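You operate a simulated robot arm through the tools that you are given. There is no shell and no other tool. Be economical: measure what you need, move in short steps, check, and stop when the job is done.

The job below is to be done with a simulated two-armed robot. You get a single attempt, and the scene is never put back.

JOB
Ready the yellow scale for testing: hang it up, fold its blue cloth, fetch the orange log folder.
Fine: peg marked test; cloth in half, it stays on the counter; folder from the files drawer on to the teal mat, drawer shut again. Where these are worked on the way, their far stop is far enough and under half their travel is too little: drawer marked files.

Only the result counts: the job must be done as asked and must still hold three seconds after the hand-in. Knocking over, shifting, dropping, spilling or breaking anything else fails it. Flat cloth is picked up by pressing the open fingertips on it (5 to 10 N) and closing them slowly along it; thin cloth reads only 2 to 8 mm in the jaws.

ROBOT AND FRAMES
Two 7-joint arms with two-finger parallel grippers on one trunk, on a base that drives. Base frame: it is fixed to the floor where the robot stands at the start and does not move with it; the origin is under the middle of the robot, x ahead of it, y to its left, z up. Readings come in mm, degrees, newtons and seconds.
The left shoulder is at the start at [50, 177, 1204], the right one opposite. With the tool pointing down near the work surface each hand reaches from about 100 to 540 mm from the robot's upright axis, wherever it stands, measured 20 degrees to its own side. Places, roughly: bar of the peg marked test [700, -500, 1200]; drawer marked files [500, 400, 600]; top of the long grey counter [700, 400, 900]; top of the teal mat [600, 0, 900]. Payload 3.43 kg a hand.
The TCP of each hand is the grasp point between the finger pads, 34 mm short of the fingertips. In the tool frame z runs along the fingers and y along their closing line. Largest opening 128 mm; finger width 24, thickness 12; the body of the gripper, 48 by 130 mm, starts 96 mm behind the TCP.
Orientation is that of the tool frame in the base frame, as a unit quaternion [w, x, y, z]. With the fingers straight down and closing along the base's y, the tool's x points along the base's -x, its y along +y and its z along -z.

CONTROLS
- The arms move only by the tool arm_command. It takes "left_motion", "right_motion" or both (then of equal length, played together; a hand with none holds still); each is one flat list of numbers, 7 for each row, row after row: the gripper command, from -1 (fully open) to 1 (shut), values between in proportion, then the shift along the tool's x, y, z in mm, then the turn, a rotation vector about the tool's x, y, z in degrees. In form: [fingers, x, y, z, wx, wy, wz, fingers, x, y, z, wx, wy, wz, ...]. A call has 1 to 8 rows; each row is the pose to reach, as a shift and turn from the pose commanded when the call began, along the tool's axes at that moment. Each row takes 0.2 s and may step no farther than 50 mm and 8.6 degrees from the row before; otherwise, or with a gripper value out of range, the whole call is refused. A pose out of reach is approached as far as the arm can. The call stops where the force on the tool passes 70 N (or 10 N more than at its start, if that is more) or the arm is blocked; 0.2 s more then pass. Each finger travels about 108 mm/s and halts on what it meets, pressing with about 22 N; the grip force reading is that of the motor and also rises with nothing between the fingers. The clock runs only during rows and for 0.2 s after the last one: add rows that repeat a pose to give the fingers time. The reply holds the time, the measured pose of the TCP, the force on the tool along the base axes, the opening and the grip force, in the units named above and with some noise, with the torque about the TCP (base axes, N m) and any sound that the robot's microphone picked up.
- Cameras (640 x 400 px; columns grow to the right, rows downward): "scene" is now at [160.4, 15.4, 1375.6]; the picture's right is [0.18, -0.98, 0.00], its down [-0.48, -0.09, -0.87] and it looks along [0.86, 0.16, -0.49] (base axes); focal length 214 px, centre (320, 200). "left" rides on the left gripper at [76, 11, -160] in its tool frame; the picture's right is [-0.15, 0.99, 0.00], its down [-0.88, -0.13, -0.46] and it looks along [-0.45, -0.07, 0.89] (tool axes); focal length 234 px, centre (320, 200). "right" rides on the right gripper at [76, -11, -160] in its tool frame; the picture's right is [0.15, 0.99, 0.00], its down [-0.88, 0.13, -0.46] and it looks along [-0.45, 0.07, 0.89] (tool axes); focal length 234 px, centre (320, 200).
- get_image(camera): a new picture of that camera. No time passes.
- lift_body(by): slides the trunk up (or, below 0, down) by that many mm; the arms and the scene camera ride with it, the base frame stays. It gives what a move gives, with no picture.
- base_move(legs): drives the robot by 1 to 6 legs, each [ahead, turn to the left] in mm and degrees, along the robot's own axes; the way and the turn of a leg run together, so that a leg with both is an arc; at most 1500 mm and 180 degrees a leg. The arms and the cameras ride along, it lands a little off, and it stops where it bumps. It gives what a move gives.
- turn_head(pan, tilt): turns the head with the scene camera to pan (to the left, within 80 degrees either way) and tilt (down, from -29 to 69), counted from straight ahead of the robot. It gives what a move gives.
- measure_at(camera, pixels): for up to 12 pixels [column, row] of the newest picture of that camera ("zoom" is the newest enlarged one), the place [x, y, z] in the base frame of the surface seen there, good to about 3 mm. No time passes.
- inspect(camera, box): a new picture of the part [left, top, right, bottom] of that camera's present view, enlarged. No time passes.
- sign_off(): hands the job in; it is judged then, once.

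Keep the steps short. Do not move on a guess: measure, check each grasp and each placing, and mend mistakes. In all there are 80 turns and 78 pictures (those below and enlarged ones count). Leave the grippers open and the arms clear of the work at the hand-in unless told otherwise, and finish with a single line.

The tools are called after "Emit:" as name(argument=value, ...) on one line, values as JSON. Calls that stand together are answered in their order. arm_command: Moves the arms, as the interface text tells. Its arguments: {"type":"object","properties":{"left_motion":{"type":"array","items":{"type":"number"}},"right_motion":{"type":"array","items":{"type":"number"}}},"required":[]} The other tools are called the same way: lift_body (by) slides the trunk up or down; base_move (legs) drives the base; turn_head (pan, tilt) turns the head that bears the scene camera; get_image (camera) takes a picture; measure_at (camera, pixels) gives the place of the surface under pixels of a picture; inspect (camera, box) takes an enlarged picture of a part of a camera's view; sign_off () hands the job in.

At the start:

```text
t: 0.0
left_tool_pos: [339.4, 152.3, 1378.8]
left_orientation: [0.001, 0.0, 1.0, 0.0]
left_contact_force: [0.7, -0.6, 0.1]
left_wrist_torque: [0.01, 0.01, 0.03]
left_width: 128.0
left_grip_force: 0.1
right_tool_pos: [349.4, -130.6, 1325.3]
right_orientation: [0.0, 0.0, 1.0, 0.0]
right_contact_force: [-0.7, -0.3, 0.2]
right_wrist_torque: [0.02, 0.02, -0.01]
right_width: 127.8
right_grip_force: 0.0
trunk travel left (down, up): [-375.0, 26.0]
robot x, y, heading: [-0.5, 1.9, -0.0]
head pan, tilt: [10.6, 29.1]
```

scene: 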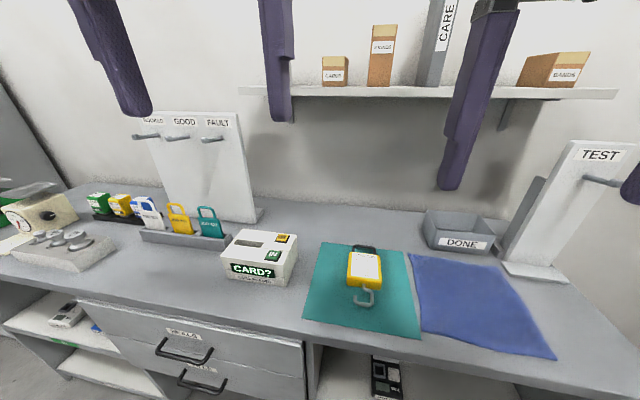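
right: 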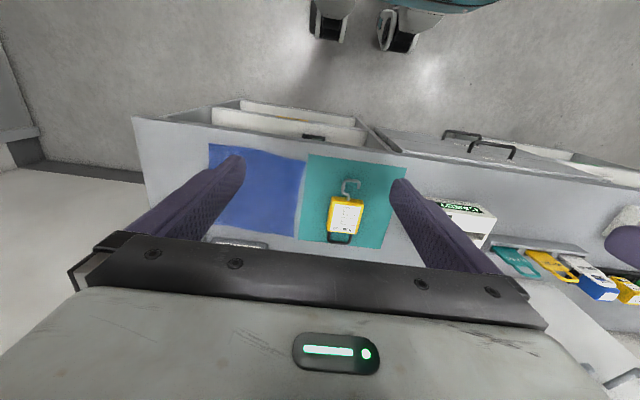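
left: 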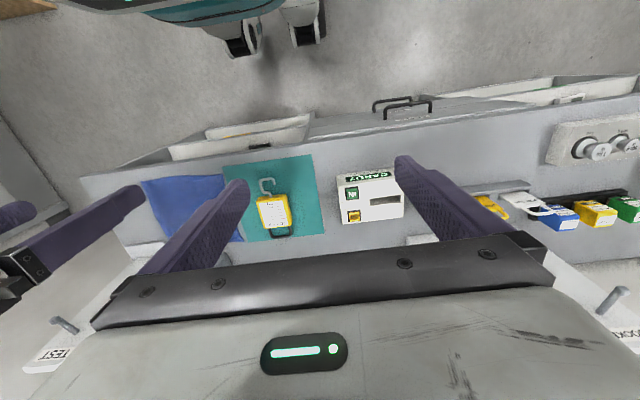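

I see the yellow scale on the teal mat around (364,268), the blue cloth around (480,300), the TEST peg at (600,180) and the drawers around (185,345). I'll enlarge these and measure them.

Emit:
inspect(camera="scene", box=[300, 220, 460, 320])

Emit:
inspect(camera="scene", box=[60, 290, 320, 400])

Emit:
measure_at(camera="scene", pixels=[[409, 254], [500, 264], [555, 358], [421, 333], [320, 242], [304, 318], [419, 338], [364, 268], [620, 182], [590, 179], [154, 352], [212, 350]])

```text
4.00 times, centred on (380, 270) of scene
```

zoom: 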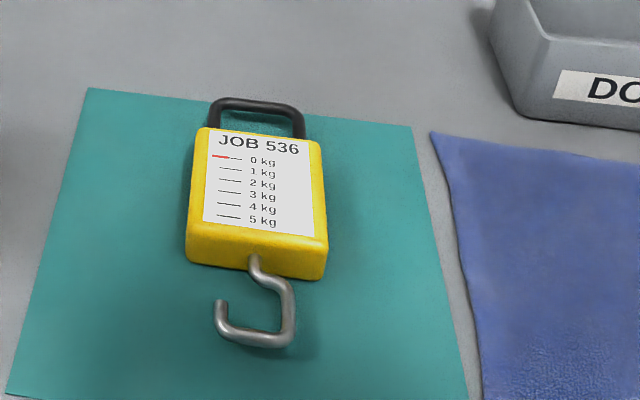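

```text
2.46 times, centred on (190, 345) of scene
```

zoom: 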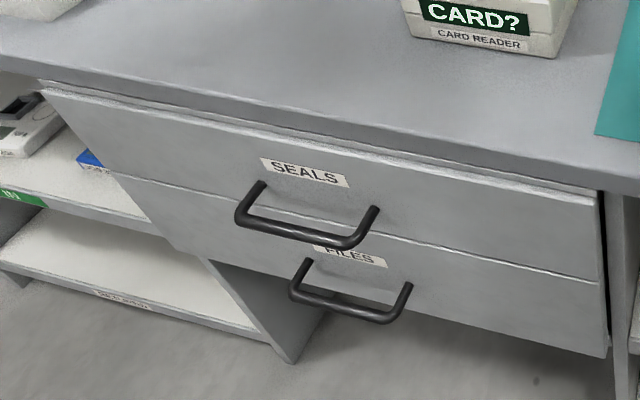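

```text
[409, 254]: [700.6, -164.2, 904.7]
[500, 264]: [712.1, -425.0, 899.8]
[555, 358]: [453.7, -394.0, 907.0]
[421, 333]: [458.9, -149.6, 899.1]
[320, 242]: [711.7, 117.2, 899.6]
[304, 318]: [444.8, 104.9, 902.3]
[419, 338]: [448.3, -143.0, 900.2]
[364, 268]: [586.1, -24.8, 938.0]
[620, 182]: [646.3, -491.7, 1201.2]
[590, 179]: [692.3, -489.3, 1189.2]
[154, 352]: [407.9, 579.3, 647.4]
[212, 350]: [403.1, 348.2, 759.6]
```

Next I look at the TEST peg and board up close, and measure the scale's parts from the zoom.

Emit:
turn_head(pan=-35, tilt=25)

Emit:
get_image(camera="scene")

Emit:
inspect(camera="right", box=[280, 160, 400, 260])

Emit:
measure_at(camera="right", pixels=[[332, 198], [363, 200], [361, 231], [328, 231], [340, 240], [352, 182], [345, 215], [325, 240]])

```text
t: 1.1
left_tool_pos: [340.5, 151.9, 1378.4]
left_orientation: [0.001, -0.001, 1.0, -0.001]
left_contact_force: [-0.4, 0.6, 0.4]
left_wrist_torque: [-0.02, 0.01, 0.04]
left_width: 127.8
left_grip_force: 0.0
right_tool_pos: [349.0, -131.1, 1325.2]
right_orientation: [0.001, 0.0, 1.0, 0.0]
right_contact_force: [0.0, -0.6, 1.0]
right_wrist_torque: [0.02, 0.03, -0.06]
right_width: 128.0
right_grip_force: 0.0
trunk travel left (down, up): [-375.0, 26.0]
robot x, y, heading: [1.9, -0.3, 0.2]
head pan, tilt: [-35.0, 25.0]
```

```text
72 pictures are left
```

scene: 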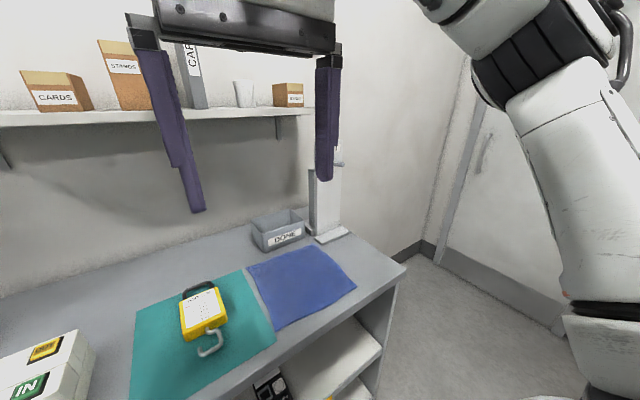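

```text
4.00 times, centred on (340, 210) of right
```

zoom: 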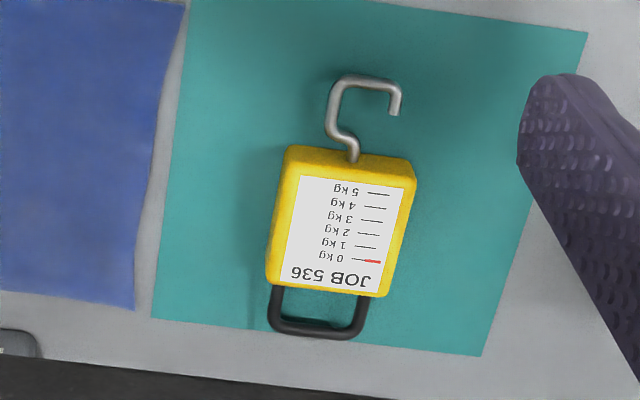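

```text
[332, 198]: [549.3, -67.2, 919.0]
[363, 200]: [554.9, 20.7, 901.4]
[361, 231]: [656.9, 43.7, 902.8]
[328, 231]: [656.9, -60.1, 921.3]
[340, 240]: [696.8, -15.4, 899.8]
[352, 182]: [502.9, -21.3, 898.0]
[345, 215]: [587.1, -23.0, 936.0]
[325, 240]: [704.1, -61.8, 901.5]
```

Measuring the body corners and the loop on that enlargement (body corners near (290,155), (412,180), (383,295), (270,283); loop bar at (318,332)).

Emit:
measure_at(camera="zoom", pixels=[[300, 165], [405, 180], [378, 290], [276, 282], [316, 333], [275, 310], [358, 315], [315, 308], [352, 150], [335, 110], [395, 105], [340, 235]])

Emit:
inspect(camera="scene", box=[230, 120, 390, 260])

```text
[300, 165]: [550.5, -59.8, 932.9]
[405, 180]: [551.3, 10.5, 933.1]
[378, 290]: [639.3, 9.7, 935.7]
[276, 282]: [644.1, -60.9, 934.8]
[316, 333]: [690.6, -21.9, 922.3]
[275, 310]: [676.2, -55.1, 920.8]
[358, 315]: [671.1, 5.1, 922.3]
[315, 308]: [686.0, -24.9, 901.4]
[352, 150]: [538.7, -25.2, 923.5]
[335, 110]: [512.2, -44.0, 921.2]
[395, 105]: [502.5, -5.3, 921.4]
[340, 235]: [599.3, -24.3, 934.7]
```

```text
2.86 times, centred on (310, 190) of scene
```

zoom: 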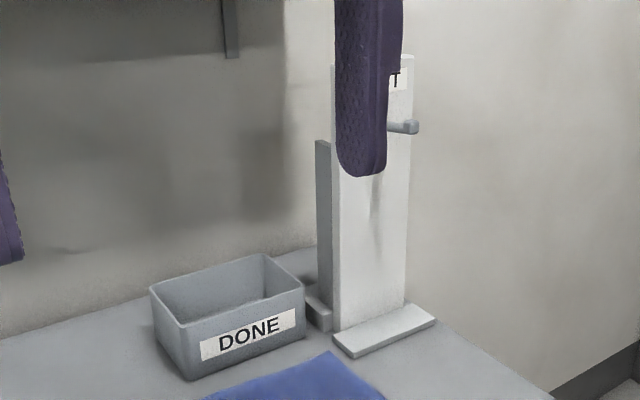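

The scale body spans x 548–645, y −62–12, top z 935, with the loop at x 645–694. Now I measure the TEST board and the peg, tip near (412,126) in the zoom.

Emit:
measure_at(camera="zoom", pixels=[[413, 124], [403, 127], [393, 126], [413, 131], [350, 250], [400, 220], [335, 80], [410, 60], [345, 350], [430, 322], [300, 300], [160, 310]])

Emit:
turn_head(pan=25, tilt=55)

Emit:
get_image(camera="scene")

```text
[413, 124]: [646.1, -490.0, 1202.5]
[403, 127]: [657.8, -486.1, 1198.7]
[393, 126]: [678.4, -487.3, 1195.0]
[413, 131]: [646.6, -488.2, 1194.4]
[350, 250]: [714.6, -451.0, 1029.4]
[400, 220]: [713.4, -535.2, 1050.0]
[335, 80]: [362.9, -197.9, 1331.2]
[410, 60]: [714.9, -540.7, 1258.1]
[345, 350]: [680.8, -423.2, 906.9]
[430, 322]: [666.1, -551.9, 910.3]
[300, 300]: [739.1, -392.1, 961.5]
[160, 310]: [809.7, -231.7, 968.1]
```

```text
t: 2.4
left_tool_pos: [340.4, 153.1, 1378.3]
left_orientation: [0.002, -0.001, 1.0, -0.002]
left_contact_force: [-0.6, -1.0, -0.3]
left_wrist_torque: [0.03, 0.0, 0.04]
left_width: 128.2
left_grip_force: 0.0
right_tool_pos: [349.7, -131.8, 1324.2]
right_orientation: [0.0, 0.0, 1.0, 0.0]
right_contact_force: [-0.3, -0.6, -0.5]
right_wrist_torque: [-0.02, 0.0, 0.02]
right_width: 127.9
right_grip_force: 0.1
trunk travel left (down, up): [-375.0, 26.0]
robot x, y, heading: [0.2, 1.3, -0.2]
head pan, tilt: [25.0, 55.0]
```

```text
69 pictures are left
```

scene: 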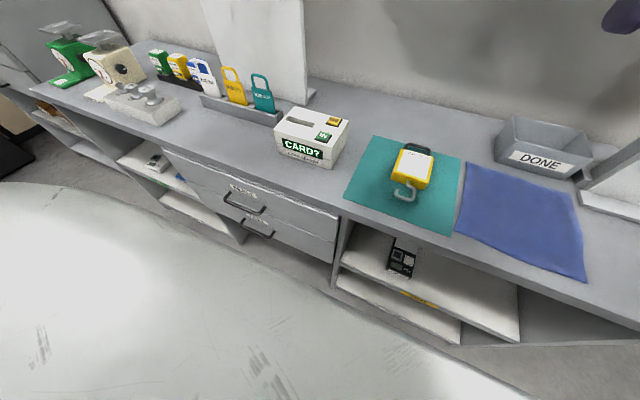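

The peg runs from the board face at x 713 to a tip at x 645, z about 1200, y −489. I measure the counter front edge, the robot's own base rim and the drawer handles so I can plan driving.

Emit:
measure_at(camera="scene", pixels=[[455, 240], [340, 212], [590, 290], [250, 260], [400, 320], [200, 180], [265, 210], [228, 202], [270, 237], [245, 228], [330, 260], [540, 300]])

Emit:
inspect(camera="scene", box=[150, 130, 350, 260])

```text
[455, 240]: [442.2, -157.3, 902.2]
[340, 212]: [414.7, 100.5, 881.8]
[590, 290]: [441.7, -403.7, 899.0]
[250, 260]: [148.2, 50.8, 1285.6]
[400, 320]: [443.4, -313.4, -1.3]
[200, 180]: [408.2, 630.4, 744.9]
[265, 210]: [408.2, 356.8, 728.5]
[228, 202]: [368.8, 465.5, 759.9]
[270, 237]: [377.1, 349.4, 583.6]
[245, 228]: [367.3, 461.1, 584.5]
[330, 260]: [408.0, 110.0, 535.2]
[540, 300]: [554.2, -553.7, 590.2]
```

```text
3.08 times, centred on (250, 195) of scene
```

zoom: 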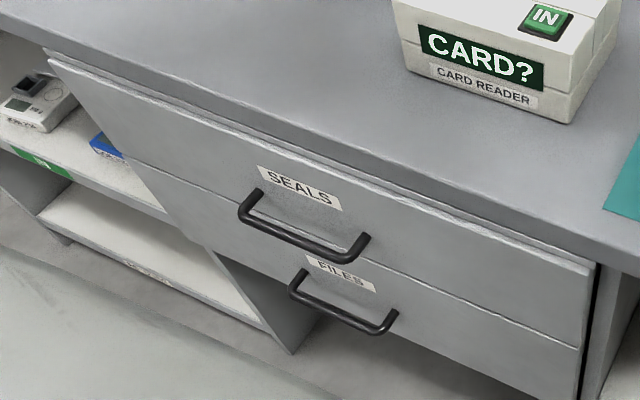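

The counter's front edge is at x 414, and the FILES handle is at x 367, y 350–463, z 584. I drive 100 mm ahead, turning 20° left, so the scale comes into the right hand's range.

Emit:
base_move(legs=[[100, 0], [0, 20]])

Emit:
get_image(camera="right")

```text
t: 4.7
left_tool_pos: [365.8, 260.4, 1379.2]
left_orientation: [0.001, -0.174, 0.985, -0.001]
left_contact_force: [-0.3, -0.1, -0.1]
left_wrist_torque: [-0.03, 0.01, 0.04]
left_width: 127.9
left_grip_force: 0.0
right_tool_pos: [470.3, -4.0, 1325.3]
right_orientation: [0.0, -0.173, 0.985, 0.001]
right_contact_force: [0.7, 0.1, 0.5]
right_wrist_torque: [0.01, 0.0, 0.03]
right_width: 128.2
right_grip_force: 0.1
trunk travel left (down, up): [-375.0, 26.0]
robot x, y, heading: [97.8, 1.0, 19.9]
head pan, tilt: [25.0, 55.0]
```

```text
67 pictures are left
```

right: 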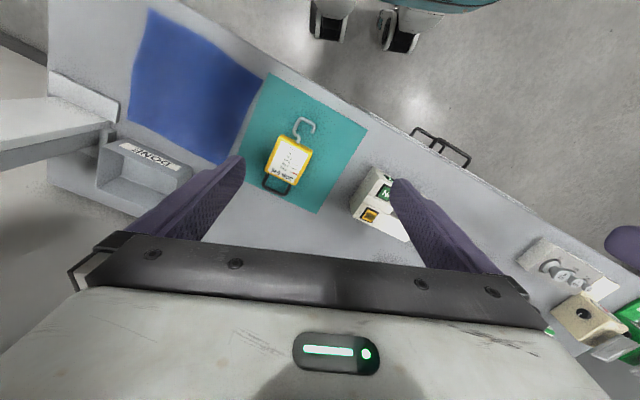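

The right hand is at (470,−4,1325) with 20° yaw. I move it above the scale to (597,−25,1100) while undoing the yaw, in six rows.

Emit:
arm_command(right_motion=[-1, -18.7, -10.5, 37.5, 0, 0, 3.3, -1, -37.3, -21, 75, 0, 0, 6.7, -1, -56, -31.5, 112.5, 0, 0, 10, -1, -74.6, -42, 150, 0, 0, 13.3, -1, -93.3, -52.5, 187.5, 0, 0, 16.7, -1, -111.9, -62.9, 225, 0, 0, 20])

Emit:
get_image(camera="right")

```text
t: 6.0
left_tool_pos: [365.7, 258.7, 1379.3]
left_orientation: [0.0, -0.174, 0.985, -0.001]
left_contact_force: [-0.1, 0.4, -0.6]
left_wrist_torque: [-0.01, 0.05, 0.01]
left_width: 128.1
left_grip_force: 0.0
right_tool_pos: [597.7, -24.6, 1100.3]
right_orientation: [-0.001, 0.001, 1.0, 0.0]
right_contact_force: [0.5, 0.0, -0.7]
right_wrist_torque: [0.02, 0.02, 0.03]
right_width: 128.2
right_grip_force: 0.1
trunk travel left (down, up): [-375.0, 26.0]
robot x, y, heading: [96.5, -2.5, 19.7]
head pan, tilt: [25.0, 55.0]
```

```text
66 pictures are left
```

right: 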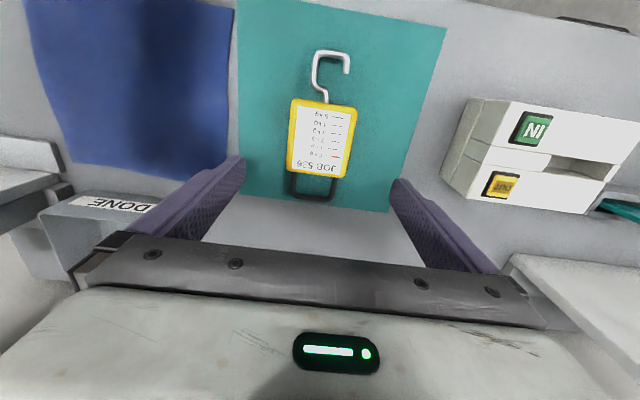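

The scale is well in view. I re-measure its body corners and loop from this closer picture.

Emit:
measure_at(camera="right", pixels=[[294, 105], [353, 111], [342, 174], [290, 168], [311, 198], [294, 185], [330, 188], [322, 140], [327, 97], [313, 70], [346, 68], [275, 140]])

```text
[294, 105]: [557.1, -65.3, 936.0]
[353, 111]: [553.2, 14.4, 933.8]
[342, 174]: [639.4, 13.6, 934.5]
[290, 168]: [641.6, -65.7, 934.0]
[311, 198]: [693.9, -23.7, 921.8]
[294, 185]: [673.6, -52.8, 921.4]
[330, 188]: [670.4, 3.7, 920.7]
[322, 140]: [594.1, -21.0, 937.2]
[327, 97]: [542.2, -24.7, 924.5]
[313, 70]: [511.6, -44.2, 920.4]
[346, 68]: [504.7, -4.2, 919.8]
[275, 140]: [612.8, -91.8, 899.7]
```

The body is 80 mm wide, centred at (597,−25). I go down to z 940, leaving the tips about 6 mm above the mat, and check before closing.

Emit:
arm_command(right_motion=[-1, 0, 0, 45, 0, 0, 0, -1, 0, 0, 90, 0, 0, 0, -1, 0, 0, 130, 0, 0, 0, -1, 0, 0, 160, 0, 0, 0])

Emit:
get_image(camera="right")

```text
t: 7.0
left_tool_pos: [366.1, 260.1, 1378.9]
left_orientation: [0.001, -0.174, 0.985, -0.001]
left_contact_force: [0.3, 0.7, 0.5]
left_wrist_torque: [0.0, 0.0, 0.04]
left_width: 127.9
left_grip_force: 0.0
right_tool_pos: [595.0, -26.0, 940.4]
right_orientation: [0.001, 0.0, 1.0, 0.0]
right_contact_force: [-0.9, 0.6, -0.3]
right_wrist_torque: [0.01, -0.03, 0.01]
right_width: 127.8
right_grip_force: 0.1
trunk travel left (down, up): [-375.0, 26.0]
robot x, y, heading: [96.5, 0.4, 19.8]
head pan, tilt: [25.0, 55.0]
```

```text
65 pictures are left
```

right: 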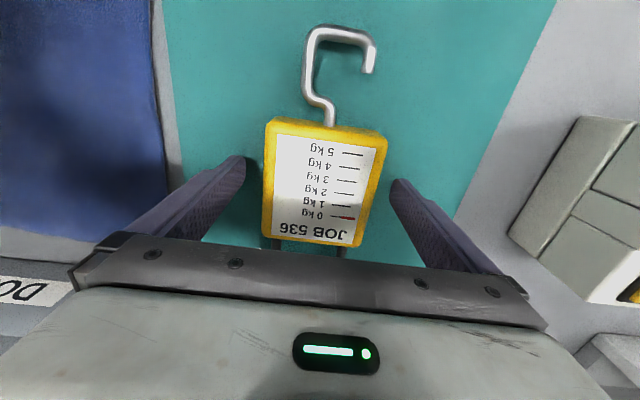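

The fingers straddle the body evenly, so I close them and hold.

Emit:
arm_command(right_motion=[0.2, 0, 0, 0, 0, 0, 0, 0.6, 0, 0, 0, 0, 0, 0, 1, 0, 0, 0, 0, 0, 0, 1, 0, 0, 0, 0, 0, 0, 1, 0, 0, 0, 0, 0, 0])

```text
t: 8.2
left_tool_pos: [366.4, 259.3, 1377.4]
left_orientation: [0.001, -0.174, 0.985, 0.0]
left_contact_force: [-0.2, -0.3, 1.0]
left_wrist_torque: [-0.02, 0.01, -0.03]
left_width: 127.7
left_grip_force: 0.0
right_tool_pos: [594.3, -25.0, 940.6]
right_orientation: [0.0, 0.001, 1.0, 0.001]
right_contact_force: [0.8, 0.8, 0.0]
right_wrist_torque: [-0.01, 0.05, -0.02]
right_width: 89.9
right_grip_force: 21.8
trunk travel left (down, up): [-375.0, 26.0]
robot x, y, heading: [96.9, -0.3, 19.8]
head pan, tilt: [25.0, 55.0]
```

The grip holds at 90 mm with 22 N. I lift the scale straight up 200 mm and look.

Emit:
arm_command(right_motion=[1, 0, 0, -25, 0, 0, 0, 1, 0, 0, -60, 0, 0, 0, 1, 0, 0, -100, 0, 0, 0, 1, 0, 0, -150, 0, 0, 0, 1, 0, 0, -200, 0, 0, 0])

Emit:
get_image(camera="right")

```text
t: 9.4
left_tool_pos: [365.3, 260.9, 1378.7]
left_orientation: [0.001, -0.173, 0.985, 0.0]
left_contact_force: [-0.1, -0.7, 0.4]
left_wrist_torque: [0.01, -0.02, 0.0]
left_width: 128.1
left_grip_force: 0.0
right_tool_pos: [597.1, -27.4, 1141.5]
right_orientation: [-0.001, 0.001, 1.0, -0.002]
right_contact_force: [0.1, -0.8, -2.9]
right_wrist_torque: [0.0, 0.04, 0.0]
right_width: 89.6
right_grip_force: 22.1
trunk travel left (down, up): [-375.0, 26.0]
robot x, y, heading: [101.0, 1.6, 19.9]
head pan, tilt: [25.0, 55.0]
```

```text
64 pictures are left
```

right: 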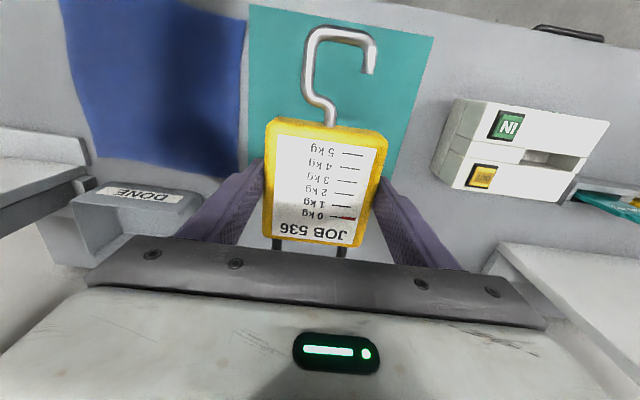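

The scale is held with label up. Before driving right towards the peg I check the clear space on that side.

Emit:
turn_head(pan=-75, tilt=25)

Emit:
get_image(camera="scene")

Emit:
measure_at(camera="scene", pixels=[[100, 60], [320, 60], [480, 60], [600, 60], [100, 180], [320, 180], [480, 180], [600, 180], [320, 300], [480, 300], [600, 300], [100, 300]])

```text
t: 11.2
left_tool_pos: [365.9, 259.3, 1380.0]
left_orientation: [0.001, -0.174, 0.985, -0.001]
left_contact_force: [0.1, 0.4, -0.2]
left_wrist_torque: [-0.01, 0.02, 0.01]
left_width: 128.2
left_grip_force: 0.0
right_tool_pos: [595.5, -27.5, 1140.7]
right_orientation: [0.0, 0.001, 1.0, -0.001]
right_contact_force: [0.4, -0.1, -3.2]
right_wrist_torque: [0.01, 0.01, -0.01]
right_width: 89.7
right_grip_force: 21.8
trunk travel left (down, up): [-375.0, 26.0]
robot x, y, heading: [101.0, 1.9, 20.2]
head pan, tilt: [-75.0, 25.0]
```

```text
63 pictures are left
```

scene: 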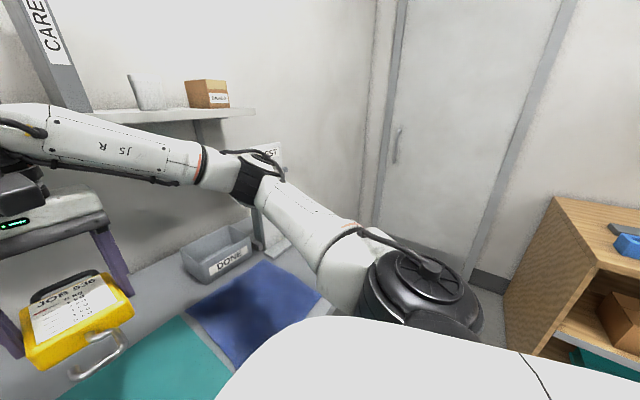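

```text
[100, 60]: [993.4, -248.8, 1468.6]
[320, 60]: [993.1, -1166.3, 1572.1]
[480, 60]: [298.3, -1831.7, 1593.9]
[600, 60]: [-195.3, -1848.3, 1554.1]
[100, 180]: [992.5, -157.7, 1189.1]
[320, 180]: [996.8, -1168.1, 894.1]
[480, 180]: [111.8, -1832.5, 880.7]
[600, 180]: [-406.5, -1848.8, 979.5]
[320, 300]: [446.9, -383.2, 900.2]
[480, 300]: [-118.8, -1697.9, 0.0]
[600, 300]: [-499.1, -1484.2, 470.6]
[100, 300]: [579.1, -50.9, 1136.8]
```

The right wall is at y −1835 and the cabinet at y −1480, so there is room. I back off, turn right, drive 300 mm along the counter and turn to face it again.

Emit:
base_move(legs=[[-100, 0], [0, -110], [280, 0], [0, 90]])

Emit:
turn_head(pan=-30, tilt=15)

Emit:
get_image(camera="scene")

```text
t: 22.5
left_tool_pos: [334.7, -164.3, 1379.0]
left_orientation: [0.001, 0.004, 1.0, -0.001]
left_contact_force: [-0.6, 0.1, 0.1]
left_wrist_torque: [0.01, -0.04, 0.01]
left_width: 127.8
left_grip_force: 0.0
right_tool_pos: [448.8, -515.8, 1141.5]
right_orientation: [0.0, 0.178, 0.984, -0.001]
right_contact_force: [-0.2, -0.4, -2.8]
right_wrist_torque: [0.04, 0.03, 0.03]
right_width: 89.7
right_grip_force: 22.3
trunk travel left (down, up): [-375.0, 26.0]
robot x, y, heading: [-6.1, -315.2, -0.5]
head pan, tilt: [-75.0, 25.0]
```

```text
t: 23.6
left_tool_pos: [333.2, -165.1, 1377.6]
left_orientation: [0.0, 0.004, 1.0, -0.001]
left_contact_force: [0.2, -0.4, 0.3]
left_wrist_torque: [0.01, 0.03, 0.01]
left_width: 127.8
left_grip_force: 0.1
right_tool_pos: [449.8, -515.9, 1141.5]
right_orientation: [0.0, 0.178, 0.984, 0.0]
right_contact_force: [-0.1, 1.0, -2.5]
right_wrist_torque: [-0.01, 0.02, 0.0]
right_width: 90.1
right_grip_force: 21.9
trunk travel left (down, up): [-375.0, 26.0]
robot x, y, heading: [-8.4, -318.9, -0.6]
head pan, tilt: [-30.0, 15.0]
```

```text
62 pictures are left
```

scene: 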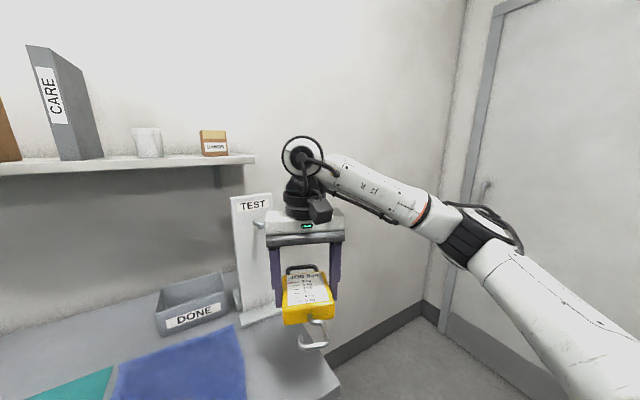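

The hand now has −20° yaw at (450,−516,1141). I straighten the yaw and move to (520,−489), still clear of the peg tip at x 643.

Emit:
arm_command(right_motion=[1, -18.7, 16.6, 0, 0, 0, -6.8, 1, -37.4, 33.2, 0, 0, 0, -13.6, 1, -56.1, 49.8, 0, 0, 0, -20.5])

```text
t: 24.4
left_tool_pos: [335.8, -165.9, 1378.6]
left_orientation: [0.0, 0.004, 1.0, -0.001]
left_contact_force: [-0.4, 0.5, -0.2]
left_wrist_torque: [0.0, -0.02, -0.03]
left_width: 127.8
left_grip_force: 0.0
right_tool_pos: [521.3, -488.6, 1140.6]
right_orientation: [-0.001, -0.001, 1.0, -0.001]
right_contact_force: [-0.4, 0.2, -2.5]
right_wrist_torque: [-0.01, 0.0, 0.0]
right_width: 89.6
right_grip_force: 21.8
trunk travel left (down, up): [-375.0, 26.0]
robot x, y, heading: [-3.4, -315.9, -0.7]
head pan, tilt: [-30.0, 15.0]
```

Yaw is straight. I pitch the hand up (wy negative) by 68°, then check.

Emit:
arm_command(right_motion=[1, 0, 0, 0, 0, -8.5, 0, 1, 0, 0, 0, 0, -17, 0, 1, 0, 0, 0, 0, -25.5, 0, 1, 0, 0, 0, 0, -34, 0, 1, 0, 0, 0, 0, -42.5, 0, 1, 0, 0, 0, 0, -51, 0, 1, 0, 0, 0, 0, -59.5, 0, 1, 0, 0, 0, 0, -68, 0])

Emit:
get_image(camera="scene")

```text
t: 26.2
left_tool_pos: [334.8, -165.8, 1378.6]
left_orientation: [0.0, 0.004, 1.0, -0.001]
left_contact_force: [-0.1, 0.2, -0.3]
left_wrist_torque: [-0.01, 0.01, 0.03]
left_width: 127.7
left_grip_force: 0.0
right_tool_pos: [519.6, -489.0, 1141.2]
right_orientation: [0.56, 0.0, 0.829, 0.001]
right_contact_force: [-0.5, 0.1, -3.7]
right_wrist_torque: [0.0, 0.07, 0.0]
right_width: 90.0
right_grip_force: 21.9
trunk travel left (down, up): [-375.0, 26.0]
robot x, y, heading: [-9.0, -313.3, -0.8]
head pan, tilt: [-30.0, 15.0]
```

```text
61 pictures are left
```

scene: 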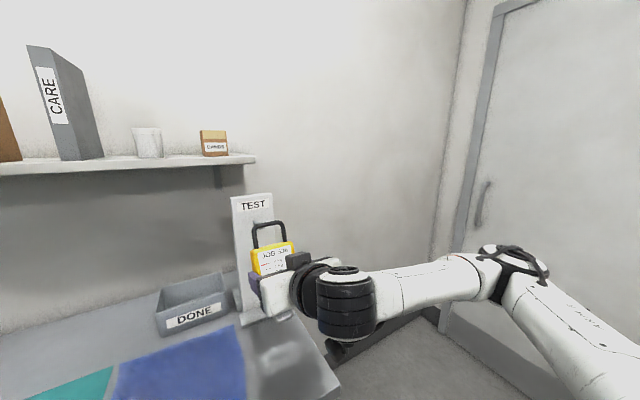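

The label faces me with the loop up. I finish the last 22° of pitch and then look at the peg and loop.

Emit:
arm_command(right_motion=[1, 0, 0, 0, 0, -7.5, 0, 1, 0, 0, 0, 0, -15, 0, 1, 0, 0, 0, 0, -21.9, 0])

Emit:
inspect(camera="scene", box=[210, 180, 330, 280])

Emit:
get_image(camera="right")

```text
t: 27.0
left_tool_pos: [334.3, -166.6, 1378.8]
left_orientation: [0.0, 0.005, 1.0, -0.001]
left_contact_force: [-0.6, 0.2, -0.1]
left_wrist_torque: [0.01, -0.01, 0.01]
left_width: 127.9
left_grip_force: 0.0
right_tool_pos: [518.9, -483.3, 1141.5]
right_orientation: [0.602, -0.003, 0.798, 0.002]
right_contact_force: [0.8, 0.1, -3.4]
right_wrist_torque: [0.0, 0.1, 0.02]
right_width: 89.7
right_grip_force: 22.0
right hand out of reach, approached as far as the arm can: row 1, 2, 3
trunk travel left (down, up): [-375.0, 26.0]
robot x, y, heading: [-8.0, -313.0, -0.5]
head pan, tilt: [-30.0, 15.0]
```

```text
4.00 times, centred on (270, 230) of scene
```

zoom: 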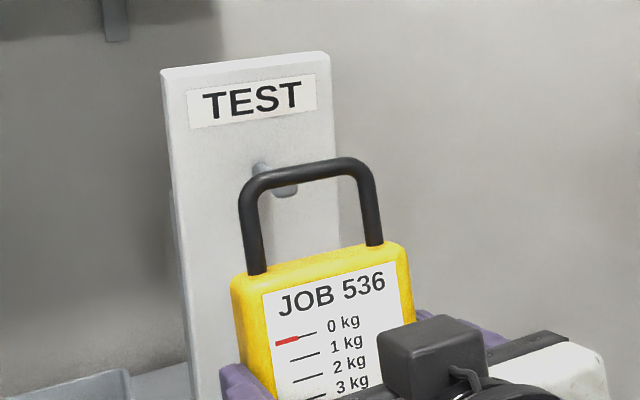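

```text
59 pictures are left
```

right: 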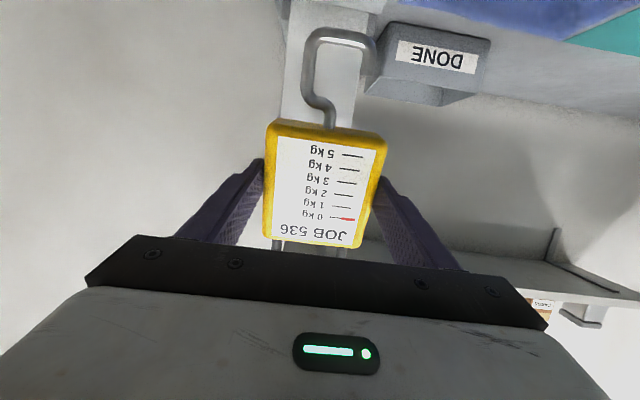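

The pitch stopped at 74°, a reach limit with the arm folded so close. I back the base 100 mm and stretch the arm forward instead, so the hand can level out.

Emit:
base_move(legs=[[-100, 0]])

Emit:
arm_command(right_motion=[1, 0, 0, 40, 0, 0, 0, 1, 0, 0, 80, 0, 0, 0, 1, 0, 0, 100, 0, 0, 0])

```text
t: 28.2
left_tool_pos: [233.4, -165.0, 1378.5]
left_orientation: [0.001, 0.005, 1.0, 0.0]
left_contact_force: [-0.5, 0.2, -0.2]
left_wrist_torque: [-0.01, -0.01, -0.01]
left_width: 128.1
left_grip_force: 0.0
right_tool_pos: [418.1, -481.5, 1143.3]
right_orientation: [0.603, -0.004, 0.798, 0.003]
right_contact_force: [-0.8, 0.1, -2.8]
right_wrist_torque: [0.01, 0.08, 0.01]
right_width: 89.9
right_grip_force: 22.2
trunk travel left (down, up): [-375.0, 26.0]
robot x, y, heading: [-110.5, -312.8, -0.6]
head pan, tilt: [-30.0, 15.0]
```

```text
t: 29.0
left_tool_pos: [235.5, -164.2, 1379.0]
left_orientation: [0.0, 0.003, 1.0, -0.001]
left_contact_force: [-0.4, 0.5, -0.5]
left_wrist_torque: [-0.02, 0.0, -0.03]
left_width: 128.1
left_grip_force: 0.1
right_tool_pos: [514.3, -479.6, 1113.0]
right_orientation: [0.601, -0.003, 0.799, 0.002]
right_contact_force: [0.4, -0.2, -2.2]
right_wrist_torque: [0.0, 0.06, -0.03]
right_width: 89.6
right_grip_force: 21.5
trunk travel left (down, up): [-375.0, 26.0]
robot x, y, heading: [-106.2, -314.3, -0.5]
head pan, tilt: [-30.0, 15.0]
```

The arm stretched fine, and commands run from the reached pose. I try the remaining −16° of pitch now.

Emit:
arm_command(right_motion=[1, 0, 0, 0, 0, -8, 0, 1, 0, 0, 0, 0, -16, 0])

```text
t: 29.6
left_tool_pos: [235.2, -164.4, 1379.0]
left_orientation: [0.0, 0.004, 1.0, -0.001]
left_contact_force: [0.3, -0.3, 0.2]
left_wrist_torque: [0.0, 0.0, -0.01]
left_width: 128.2
left_grip_force: 0.1
right_tool_pos: [514.6, -480.4, 1112.5]
right_orientation: [0.602, -0.003, 0.798, 0.002]
right_contact_force: [-0.3, -0.2, -2.7]
right_wrist_torque: [-0.01, 0.07, 0.01]
right_width: 89.7
right_grip_force: 22.0
right hand out of reach, approached as far as the arm can: row 1, 2
trunk travel left (down, up): [-375.0, 26.0]
robot x, y, heading: [-106.4, -312.9, -0.4]
head pan, tilt: [-30.0, 15.0]
```

This is a wrist limit, leaving a 16° lean that still threads, since the loop gap is about 31 mm against a 10–16 mm peg. I look closely at the peg to get its size and slope.

Emit:
inspect(camera="scene", box=[225, 185, 305, 235])

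```text
8.00 times, centred on (265, 210) of scene
```

zoom: 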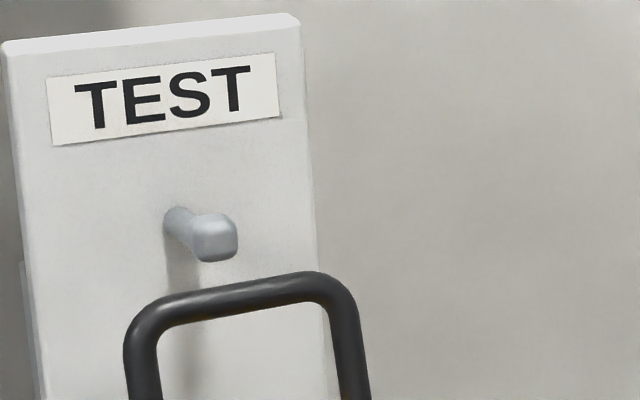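

Emit:
measure_at(camera="zoom", pixels=[[215, 218], [215, 240], [215, 257], [197, 240], [234, 240], [185, 235], [172, 215], [180, 212], [240, 290], [130, 350], [355, 330], [330, 278]])

```text
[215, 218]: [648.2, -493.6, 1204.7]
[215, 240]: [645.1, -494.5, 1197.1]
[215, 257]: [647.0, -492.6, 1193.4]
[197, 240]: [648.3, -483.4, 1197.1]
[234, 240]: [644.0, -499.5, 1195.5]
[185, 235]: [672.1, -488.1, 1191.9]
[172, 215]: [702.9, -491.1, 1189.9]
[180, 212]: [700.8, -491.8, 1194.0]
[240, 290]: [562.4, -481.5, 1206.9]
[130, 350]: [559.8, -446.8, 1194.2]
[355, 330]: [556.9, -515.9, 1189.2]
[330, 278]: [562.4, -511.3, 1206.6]
```

The peg head is 17 mm thick (z 1190–1207, y −492), its shaft top about 1196. The loop centre is at y −481. I move to (575,−492,1133), so the loop opening lines up just before the tip.

Emit:
arm_command(right_motion=[1, 18.2, -5.8, 26.2, 0, 0, 0, 1, 36.4, -11.6, 52.5, 0, 0, 0, 1, 36.4, -11.6, 52.5, 0, 0, 0])

Emit:
inspect(camera="scene", box=[225, 175, 305, 235])

```text
t: 30.4
left_tool_pos: [235.5, -163.4, 1378.7]
left_orientation: [0.0, 0.003, 1.0, -0.001]
left_contact_force: [0.0, 0.4, 0.1]
left_wrist_torque: [-0.01, -0.01, 0.0]
left_width: 128.1
left_grip_force: 0.1
right_tool_pos: [545.5, -486.0, 1085.0]
right_orientation: [0.6, -0.001, 0.8, -0.001]
right_contact_force: [-0.6, 0.3, -2.7]
right_wrist_torque: [-0.02, 0.05, -0.05]
right_width: 89.5
right_grip_force: 22.6
right hand out of reach, approached as far as the arm can: row 2, 3
trunk travel left (down, up): [-375.0, 26.0]
robot x, y, heading: [-105.5, -314.4, -0.3]
head pan, tilt: [-30.0, 15.0]
```

```text
6.67 times, centred on (265, 205) of scene
```

zoom: 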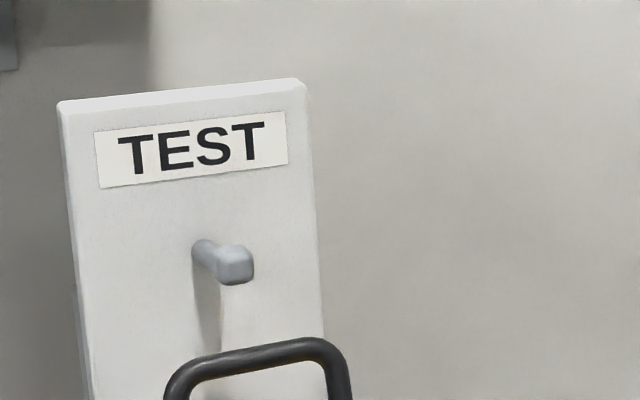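

The arm ran out of reach with the hand 670 mm from the axis. I draw the hand back to about x 410, z 1135, then drive the base closer.

Emit:
arm_command(right_motion=[1, 3.4, -1.3, -47.5, 0, 0, 0, 1, 6.8, -2.6, -95, 0, 0, 0, 1, 10.2, -4, -143, 0, 0, 0, 1, 10.2, -4, -143, 0, 0, 0])

Emit:
base_move(legs=[[150, 0]])

```text
t: 31.4
left_tool_pos: [234.3, -164.5, 1378.3]
left_orientation: [0.0, 0.004, 1.0, -0.001]
left_contact_force: [-0.7, 0.2, 0.1]
left_wrist_torque: [0.02, 0.01, 0.03]
left_width: 128.0
left_grip_force: 0.0
right_tool_pos: [402.1, -491.0, 1113.9]
right_orientation: [0.603, -0.003, 0.798, 0.001]
right_contact_force: [1.1, -0.2, -3.3]
right_wrist_torque: [-0.01, 0.11, 0.0]
right_width: 89.9
right_grip_force: 22.3
trunk travel left (down, up): [-375.0, 26.0]
robot x, y, heading: [-105.3, -314.2, -0.5]
head pan, tilt: [-30.0, 15.0]
```

```text
t: 32.7
left_tool_pos: [382.1, -165.0, 1378.8]
left_orientation: [0.0, 0.003, 1.0, 0.0]
left_contact_force: [0.9, -0.3, -1.2]
left_wrist_torque: [-0.02, 0.06, -0.01]
left_width: 128.0
left_grip_force: 0.0
right_tool_pos: [551.4, -491.8, 1113.7]
right_orientation: [0.602, -0.003, 0.799, 0.002]
right_contact_force: [0.7, 0.2, -2.3]
right_wrist_torque: [-0.05, 0.07, 0.03]
right_width: 89.7
right_grip_force: 22.0
trunk travel left (down, up): [-375.0, 26.0]
robot x, y, heading: [43.3, -313.6, -0.2]
head pan, tilt: [-30.0, 15.0]
```

The hand is at (551,−492,1114). I raise it 20 mm with the trunk (26 mm available) to keep the arm's configuration, then check the alignment.

Emit:
lift_body(by=20)

Emit:
inspect(camera="scene", box=[220, 180, 340, 270])

```text
t: 33.4
left_tool_pos: [382.8, -165.7, 1398.5]
left_orientation: [0.001, 0.002, 1.0, 0.0]
left_contact_force: [-0.2, 0.1, -0.1]
left_wrist_torque: [0.02, 0.0, 0.01]
left_width: 127.9
left_grip_force: 0.1
right_tool_pos: [550.2, -490.5, 1133.3]
right_orientation: [0.601, -0.004, 0.799, 0.003]
right_contact_force: [0.5, 0.3, -3.5]
right_wrist_torque: [0.02, 0.11, -0.04]
right_width: 89.7
right_grip_force: 21.8
trunk travel left (down, up): [-395.0, 6.0]
robot x, y, heading: [38.9, -311.7, -0.4]
head pan, tilt: [-30.0, 15.0]
```

```text
4.44 times, centred on (280, 225) of scene
```

zoom: 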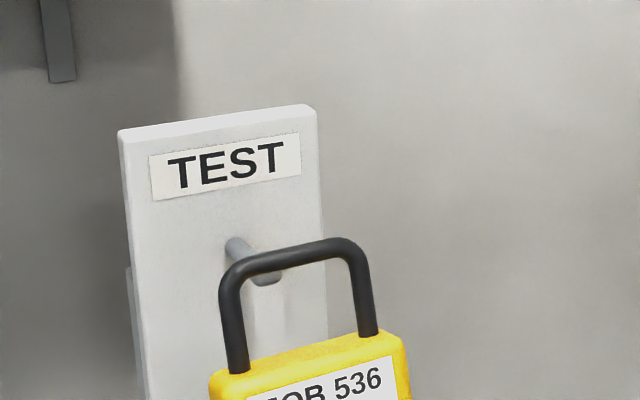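

I measure the loop's bar, legs and body top as they stand now.

Emit:
measure_at(camera="zoom", pixels=[[290, 246], [290, 254], [300, 263], [232, 310], [362, 290], [250, 375], [330, 350], [395, 335], [265, 280], [270, 357]])

```text
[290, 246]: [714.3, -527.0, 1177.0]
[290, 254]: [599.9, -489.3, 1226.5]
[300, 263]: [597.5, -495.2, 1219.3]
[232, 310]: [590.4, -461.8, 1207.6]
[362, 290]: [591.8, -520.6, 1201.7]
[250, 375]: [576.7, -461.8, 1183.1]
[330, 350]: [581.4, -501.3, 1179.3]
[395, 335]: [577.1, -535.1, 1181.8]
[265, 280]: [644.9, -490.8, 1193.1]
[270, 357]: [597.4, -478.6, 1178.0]
```

The opening spans z 1183–1216 and y −462 to −520, and the peg head (1190–1207, y −492) sits centred in it. I drive ahead 60 mm to thread the loop over the tip.

Emit:
base_move(legs=[[60, 0]])

Emit:
inspect(camera="scene", box=[210, 160, 350, 270])

```text
t: 34.4
left_tool_pos: [442.2, -166.5, 1398.6]
left_orientation: [0.001, 0.003, 1.0, -0.001]
left_contact_force: [0.6, 0.1, -0.8]
left_wrist_torque: [0.0, 0.07, 0.02]
left_width: 127.9
left_grip_force: 0.0
right_tool_pos: [609.9, -490.5, 1133.2]
right_orientation: [0.602, -0.004, 0.798, 0.002]
right_contact_force: [-0.1, 0.3, -3.3]
right_wrist_torque: [-0.01, 0.08, -0.02]
right_width: 89.9
right_grip_force: 22.3
trunk travel left (down, up): [-395.0, 6.0]
robot x, y, heading: [97.4, -320.1, -0.5]
head pan, tilt: [-30.0, 15.0]
```

```text
3.64 times, centred on (280, 215) of scene
```

zoom: 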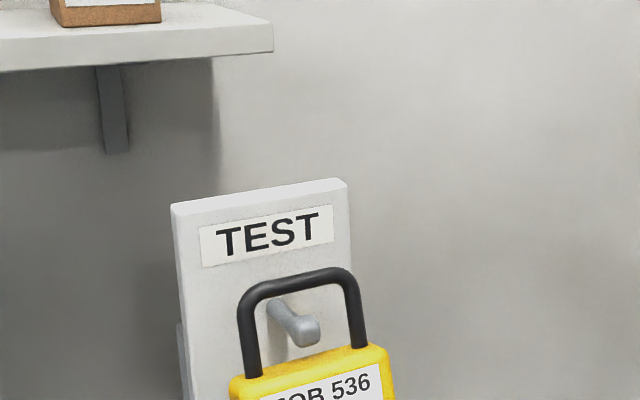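

The peg now passes through the loop with no contact. I go 22 mm further along x, then lower the trunk gently onto the peg.

Emit:
arm_command(right_motion=[1, 3, 0, 10.5, 0, 0, 0, 1, 6.2, 0, 21, 0, 0, 0])

Emit:
lift_body(by=-14)

Emit:
inspect(camera="scene", box=[210, 160, 350, 270])

```text
t: 35.0
left_tool_pos: [440.9, -164.8, 1399.1]
left_orientation: [0.0, 0.003, 1.0, 0.0]
left_contact_force: [-0.3, 1.0, 0.5]
left_wrist_torque: [-0.02, 0.0, 0.02]
left_width: 127.9
left_grip_force: 0.1
right_tool_pos: [626.9, -489.3, 1121.0]
right_orientation: [0.6, -0.004, 0.8, 0.002]
right_contact_force: [0.0, 0.2, -2.3]
right_wrist_torque: [-0.01, 0.07, -0.03]
right_width: 89.9
right_grip_force: 21.5
trunk travel left (down, up): [-395.0, 6.0]
robot x, y, heading: [96.8, -316.1, -0.5]
head pan, tilt: [-30.0, 15.0]
```

```text
t: 35.6
left_tool_pos: [440.0, -166.4, 1385.5]
left_orientation: [0.001, 0.004, 1.0, -0.001]
left_contact_force: [0.0, 0.3, 0.6]
left_wrist_torque: [0.01, 0.0, 0.01]
left_width: 128.0
left_grip_force: 0.1
right_tool_pos: [628.5, -492.6, 1110.0]
right_orientation: [0.605, -0.003, 0.796, 0.002]
right_contact_force: [4.8, -1.1, 8.0]
right_wrist_torque: [0.15, -0.14, -0.05]
right_width: 89.7
right_grip_force: 22.2
trunk travel left (down, up): [-381.0, 20.0]
robot x, y, heading: [97.9, -317.1, -0.6]
head pan, tilt: [-30.0, 15.0]
```

```text
3.64 times, centred on (280, 215) of scene
```

zoom: 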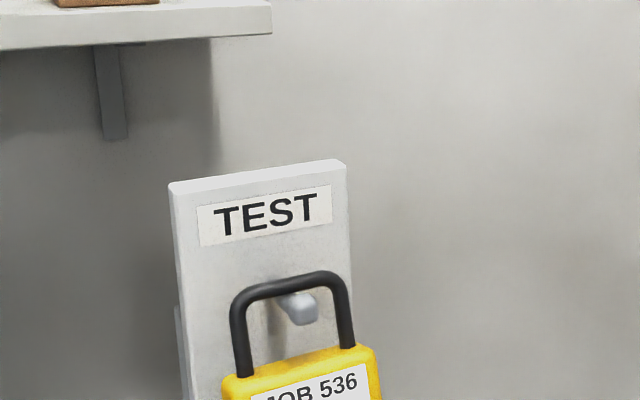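

The loop bar bears on the peg behind the head, with 8 N upward. I ease up 2 mm and open the fingers.

Emit:
lift_body(by=2)

Emit:
arm_command(right_motion=[-0.45, 0, 0, 0, 0, 0, 0, -0.6, 0, 0, 0, 0, 0, 0, -1, 0, 0, 0, 0, 0, 0, -1, 0, 0, 0, 0, 0, 0, -1, 0, 0, 0, 0, 0, 0])

Emit:
inspect(camera="scene", box=[210, 160, 350, 270])

Emit:
get_image(camera="right")

```text
t: 36.1
left_tool_pos: [439.7, -165.6, 1387.4]
left_orientation: [0.0, 0.003, 1.0, -0.001]
left_contact_force: [0.0, 0.2, 0.2]
left_wrist_torque: [0.01, 0.0, 0.0]
left_width: 128.1
left_grip_force: 0.0
right_tool_pos: [627.4, -491.1, 1110.2]
right_orientation: [0.603, -0.003, 0.798, 0.001]
right_contact_force: [6.5, -2.0, 11.5]
right_wrist_torque: [0.12, 0.0, -0.11]
right_width: 89.7
right_grip_force: 21.9
trunk travel left (down, up): [-383.0, 18.0]
robot x, y, heading: [96.8, -315.6, -0.4]
head pan, tilt: [-30.0, 15.0]
```

```text
t: 37.3
left_tool_pos: [440.9, -166.6, 1386.3]
left_orientation: [0.001, 0.004, 1.0, -0.001]
left_contact_force: [-1.2, -1.0, -0.3]
left_wrist_torque: [-0.01, -0.02, 0.02]
left_width: 128.1
left_grip_force: 0.1
right_tool_pos: [627.4, -491.9, 1109.0]
right_orientation: [0.602, -0.003, 0.799, 0.001]
right_contact_force: [-0.6, -0.1, 1.0]
right_wrist_torque: [0.02, -0.04, 0.01]
right_width: 127.9
right_grip_force: 0.0
trunk travel left (down, up): [-383.0, 18.0]
robot x, y, heading: [103.8, -317.4, -0.3]
head pan, tilt: [-30.0, 15.0]
```

```text
3.64 times, centred on (280, 215) of scene
```

zoom: 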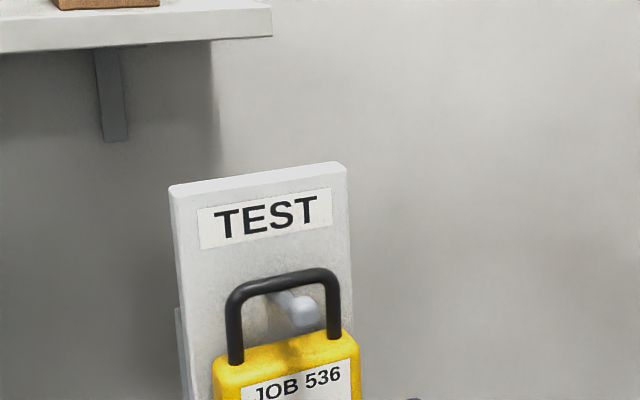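

```text
52 pictures are left
```

right: 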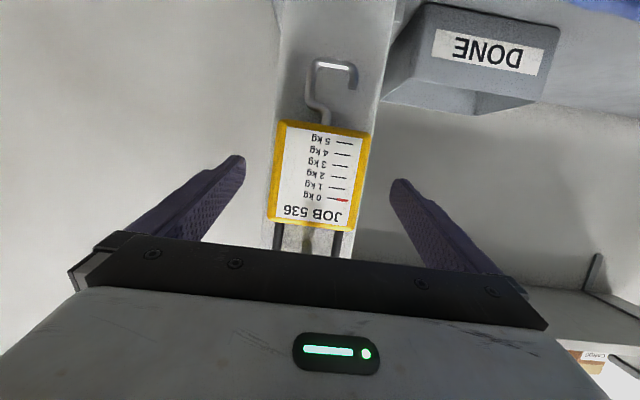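

The scale hangs freely on the TEST peg and the fingers are clear on both sides. I drive straight back 200 mm to free the hand, then confirm.

Emit:
base_move(legs=[[-200, 0]])

Emit:
turn_head(pan=-10, tilt=30)

Emit:
get_image(camera="scene")

```text
t: 38.9
left_tool_pos: [238.9, -165.8, 1386.5]
left_orientation: [0.001, 0.006, 1.0, -0.001]
left_contact_force: [0.5, -0.2, -0.8]
left_wrist_torque: [-0.01, -0.02, 0.05]
left_width: 127.9
left_grip_force: 0.0
right_tool_pos: [422.9, -492.4, 1110.2]
right_orientation: [0.602, -0.001, 0.799, 0.0]
right_contact_force: [0.0, 0.1, 0.2]
right_wrist_torque: [0.0, 0.03, -0.03]
right_width: 127.9
right_grip_force: 0.0
trunk travel left (down, up): [-383.0, 18.0]
robot x, y, heading: [-101.7, -316.6, -1.0]
head pan, tilt: [-30.0, 15.0]
```

```text
t: 39.8
left_tool_pos: [240.4, -166.8, 1387.2]
left_orientation: [0.001, 0.006, 1.0, -0.001]
left_contact_force: [-0.5, 0.6, -0.1]
left_wrist_torque: [0.0, 0.01, -0.01]
left_width: 127.9
left_grip_force: 0.0
right_tool_pos: [425.0, -492.1, 1110.1]
right_orientation: [0.602, 0.0, 0.799, -0.001]
right_contact_force: [0.5, 0.4, 0.2]
right_wrist_torque: [0.03, 0.02, 0.0]
right_width: 128.0
right_grip_force: 0.0
trunk travel left (down, up): [-383.0, 18.0]
robot x, y, heading: [-101.4, -314.3, -0.9]
head pan, tilt: [-10.0, 30.0]
```

```text
51 pictures are left
```

scene: 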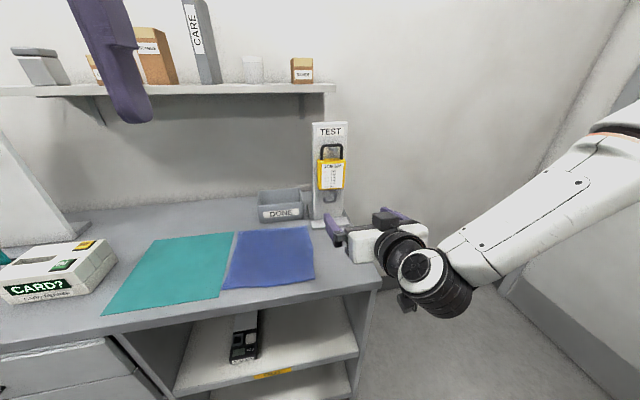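

The scale is hanging. Next is the cloth, and its best fold direction depends on how near the base can get, so I take the left wrist picture to see the base's front and the cloth.

Emit:
get_image(camera="left")

Emit:
measure_at(camera="scene", pixels=[[239, 234], [272, 231], [308, 229], [313, 255], [313, 279], [270, 284], [225, 288], [230, 262], [320, 225], [262, 215], [302, 212], [332, 198]])

```text
50 pictures are left
```

left: 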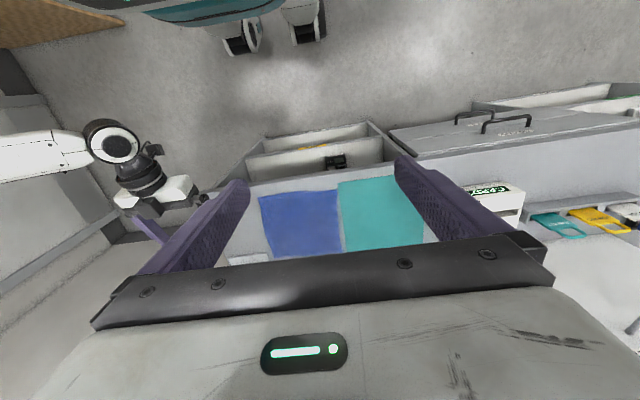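

```text
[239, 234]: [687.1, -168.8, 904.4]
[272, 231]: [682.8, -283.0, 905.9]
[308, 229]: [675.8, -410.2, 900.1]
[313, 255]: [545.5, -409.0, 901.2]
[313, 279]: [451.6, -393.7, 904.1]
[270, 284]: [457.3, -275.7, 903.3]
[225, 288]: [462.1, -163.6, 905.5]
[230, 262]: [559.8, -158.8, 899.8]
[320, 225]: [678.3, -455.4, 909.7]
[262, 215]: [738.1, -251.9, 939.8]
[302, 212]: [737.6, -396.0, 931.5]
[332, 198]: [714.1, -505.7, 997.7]
```

The cloth spans x about 455–690, y −160 to −410. I measure the base's front wheels, near (240,40) and (308,30) in the left picture.

Emit:
measure_at(camera="left", pixels=[[228, 52], [243, 52], [258, 25], [296, 42], [318, 40], [310, 15], [200, 15], [270, 5], [335, 163], [262, 197], [336, 192], [272, 256]])

Emit:
inspect(camera="left", box=[230, 160, 450, 280])

```text
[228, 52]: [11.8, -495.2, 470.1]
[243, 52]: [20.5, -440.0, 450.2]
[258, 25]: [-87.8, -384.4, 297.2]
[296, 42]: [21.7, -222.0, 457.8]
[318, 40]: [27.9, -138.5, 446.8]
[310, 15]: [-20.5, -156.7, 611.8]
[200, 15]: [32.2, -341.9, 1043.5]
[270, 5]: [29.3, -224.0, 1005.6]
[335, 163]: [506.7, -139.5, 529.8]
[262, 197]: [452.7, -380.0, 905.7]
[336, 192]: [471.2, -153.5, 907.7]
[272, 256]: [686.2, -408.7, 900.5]
```

```text
2.91 times, centred on (340, 220) of left
```

zoom: 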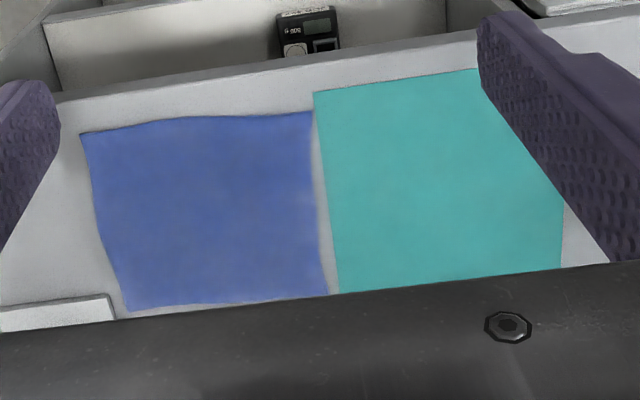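

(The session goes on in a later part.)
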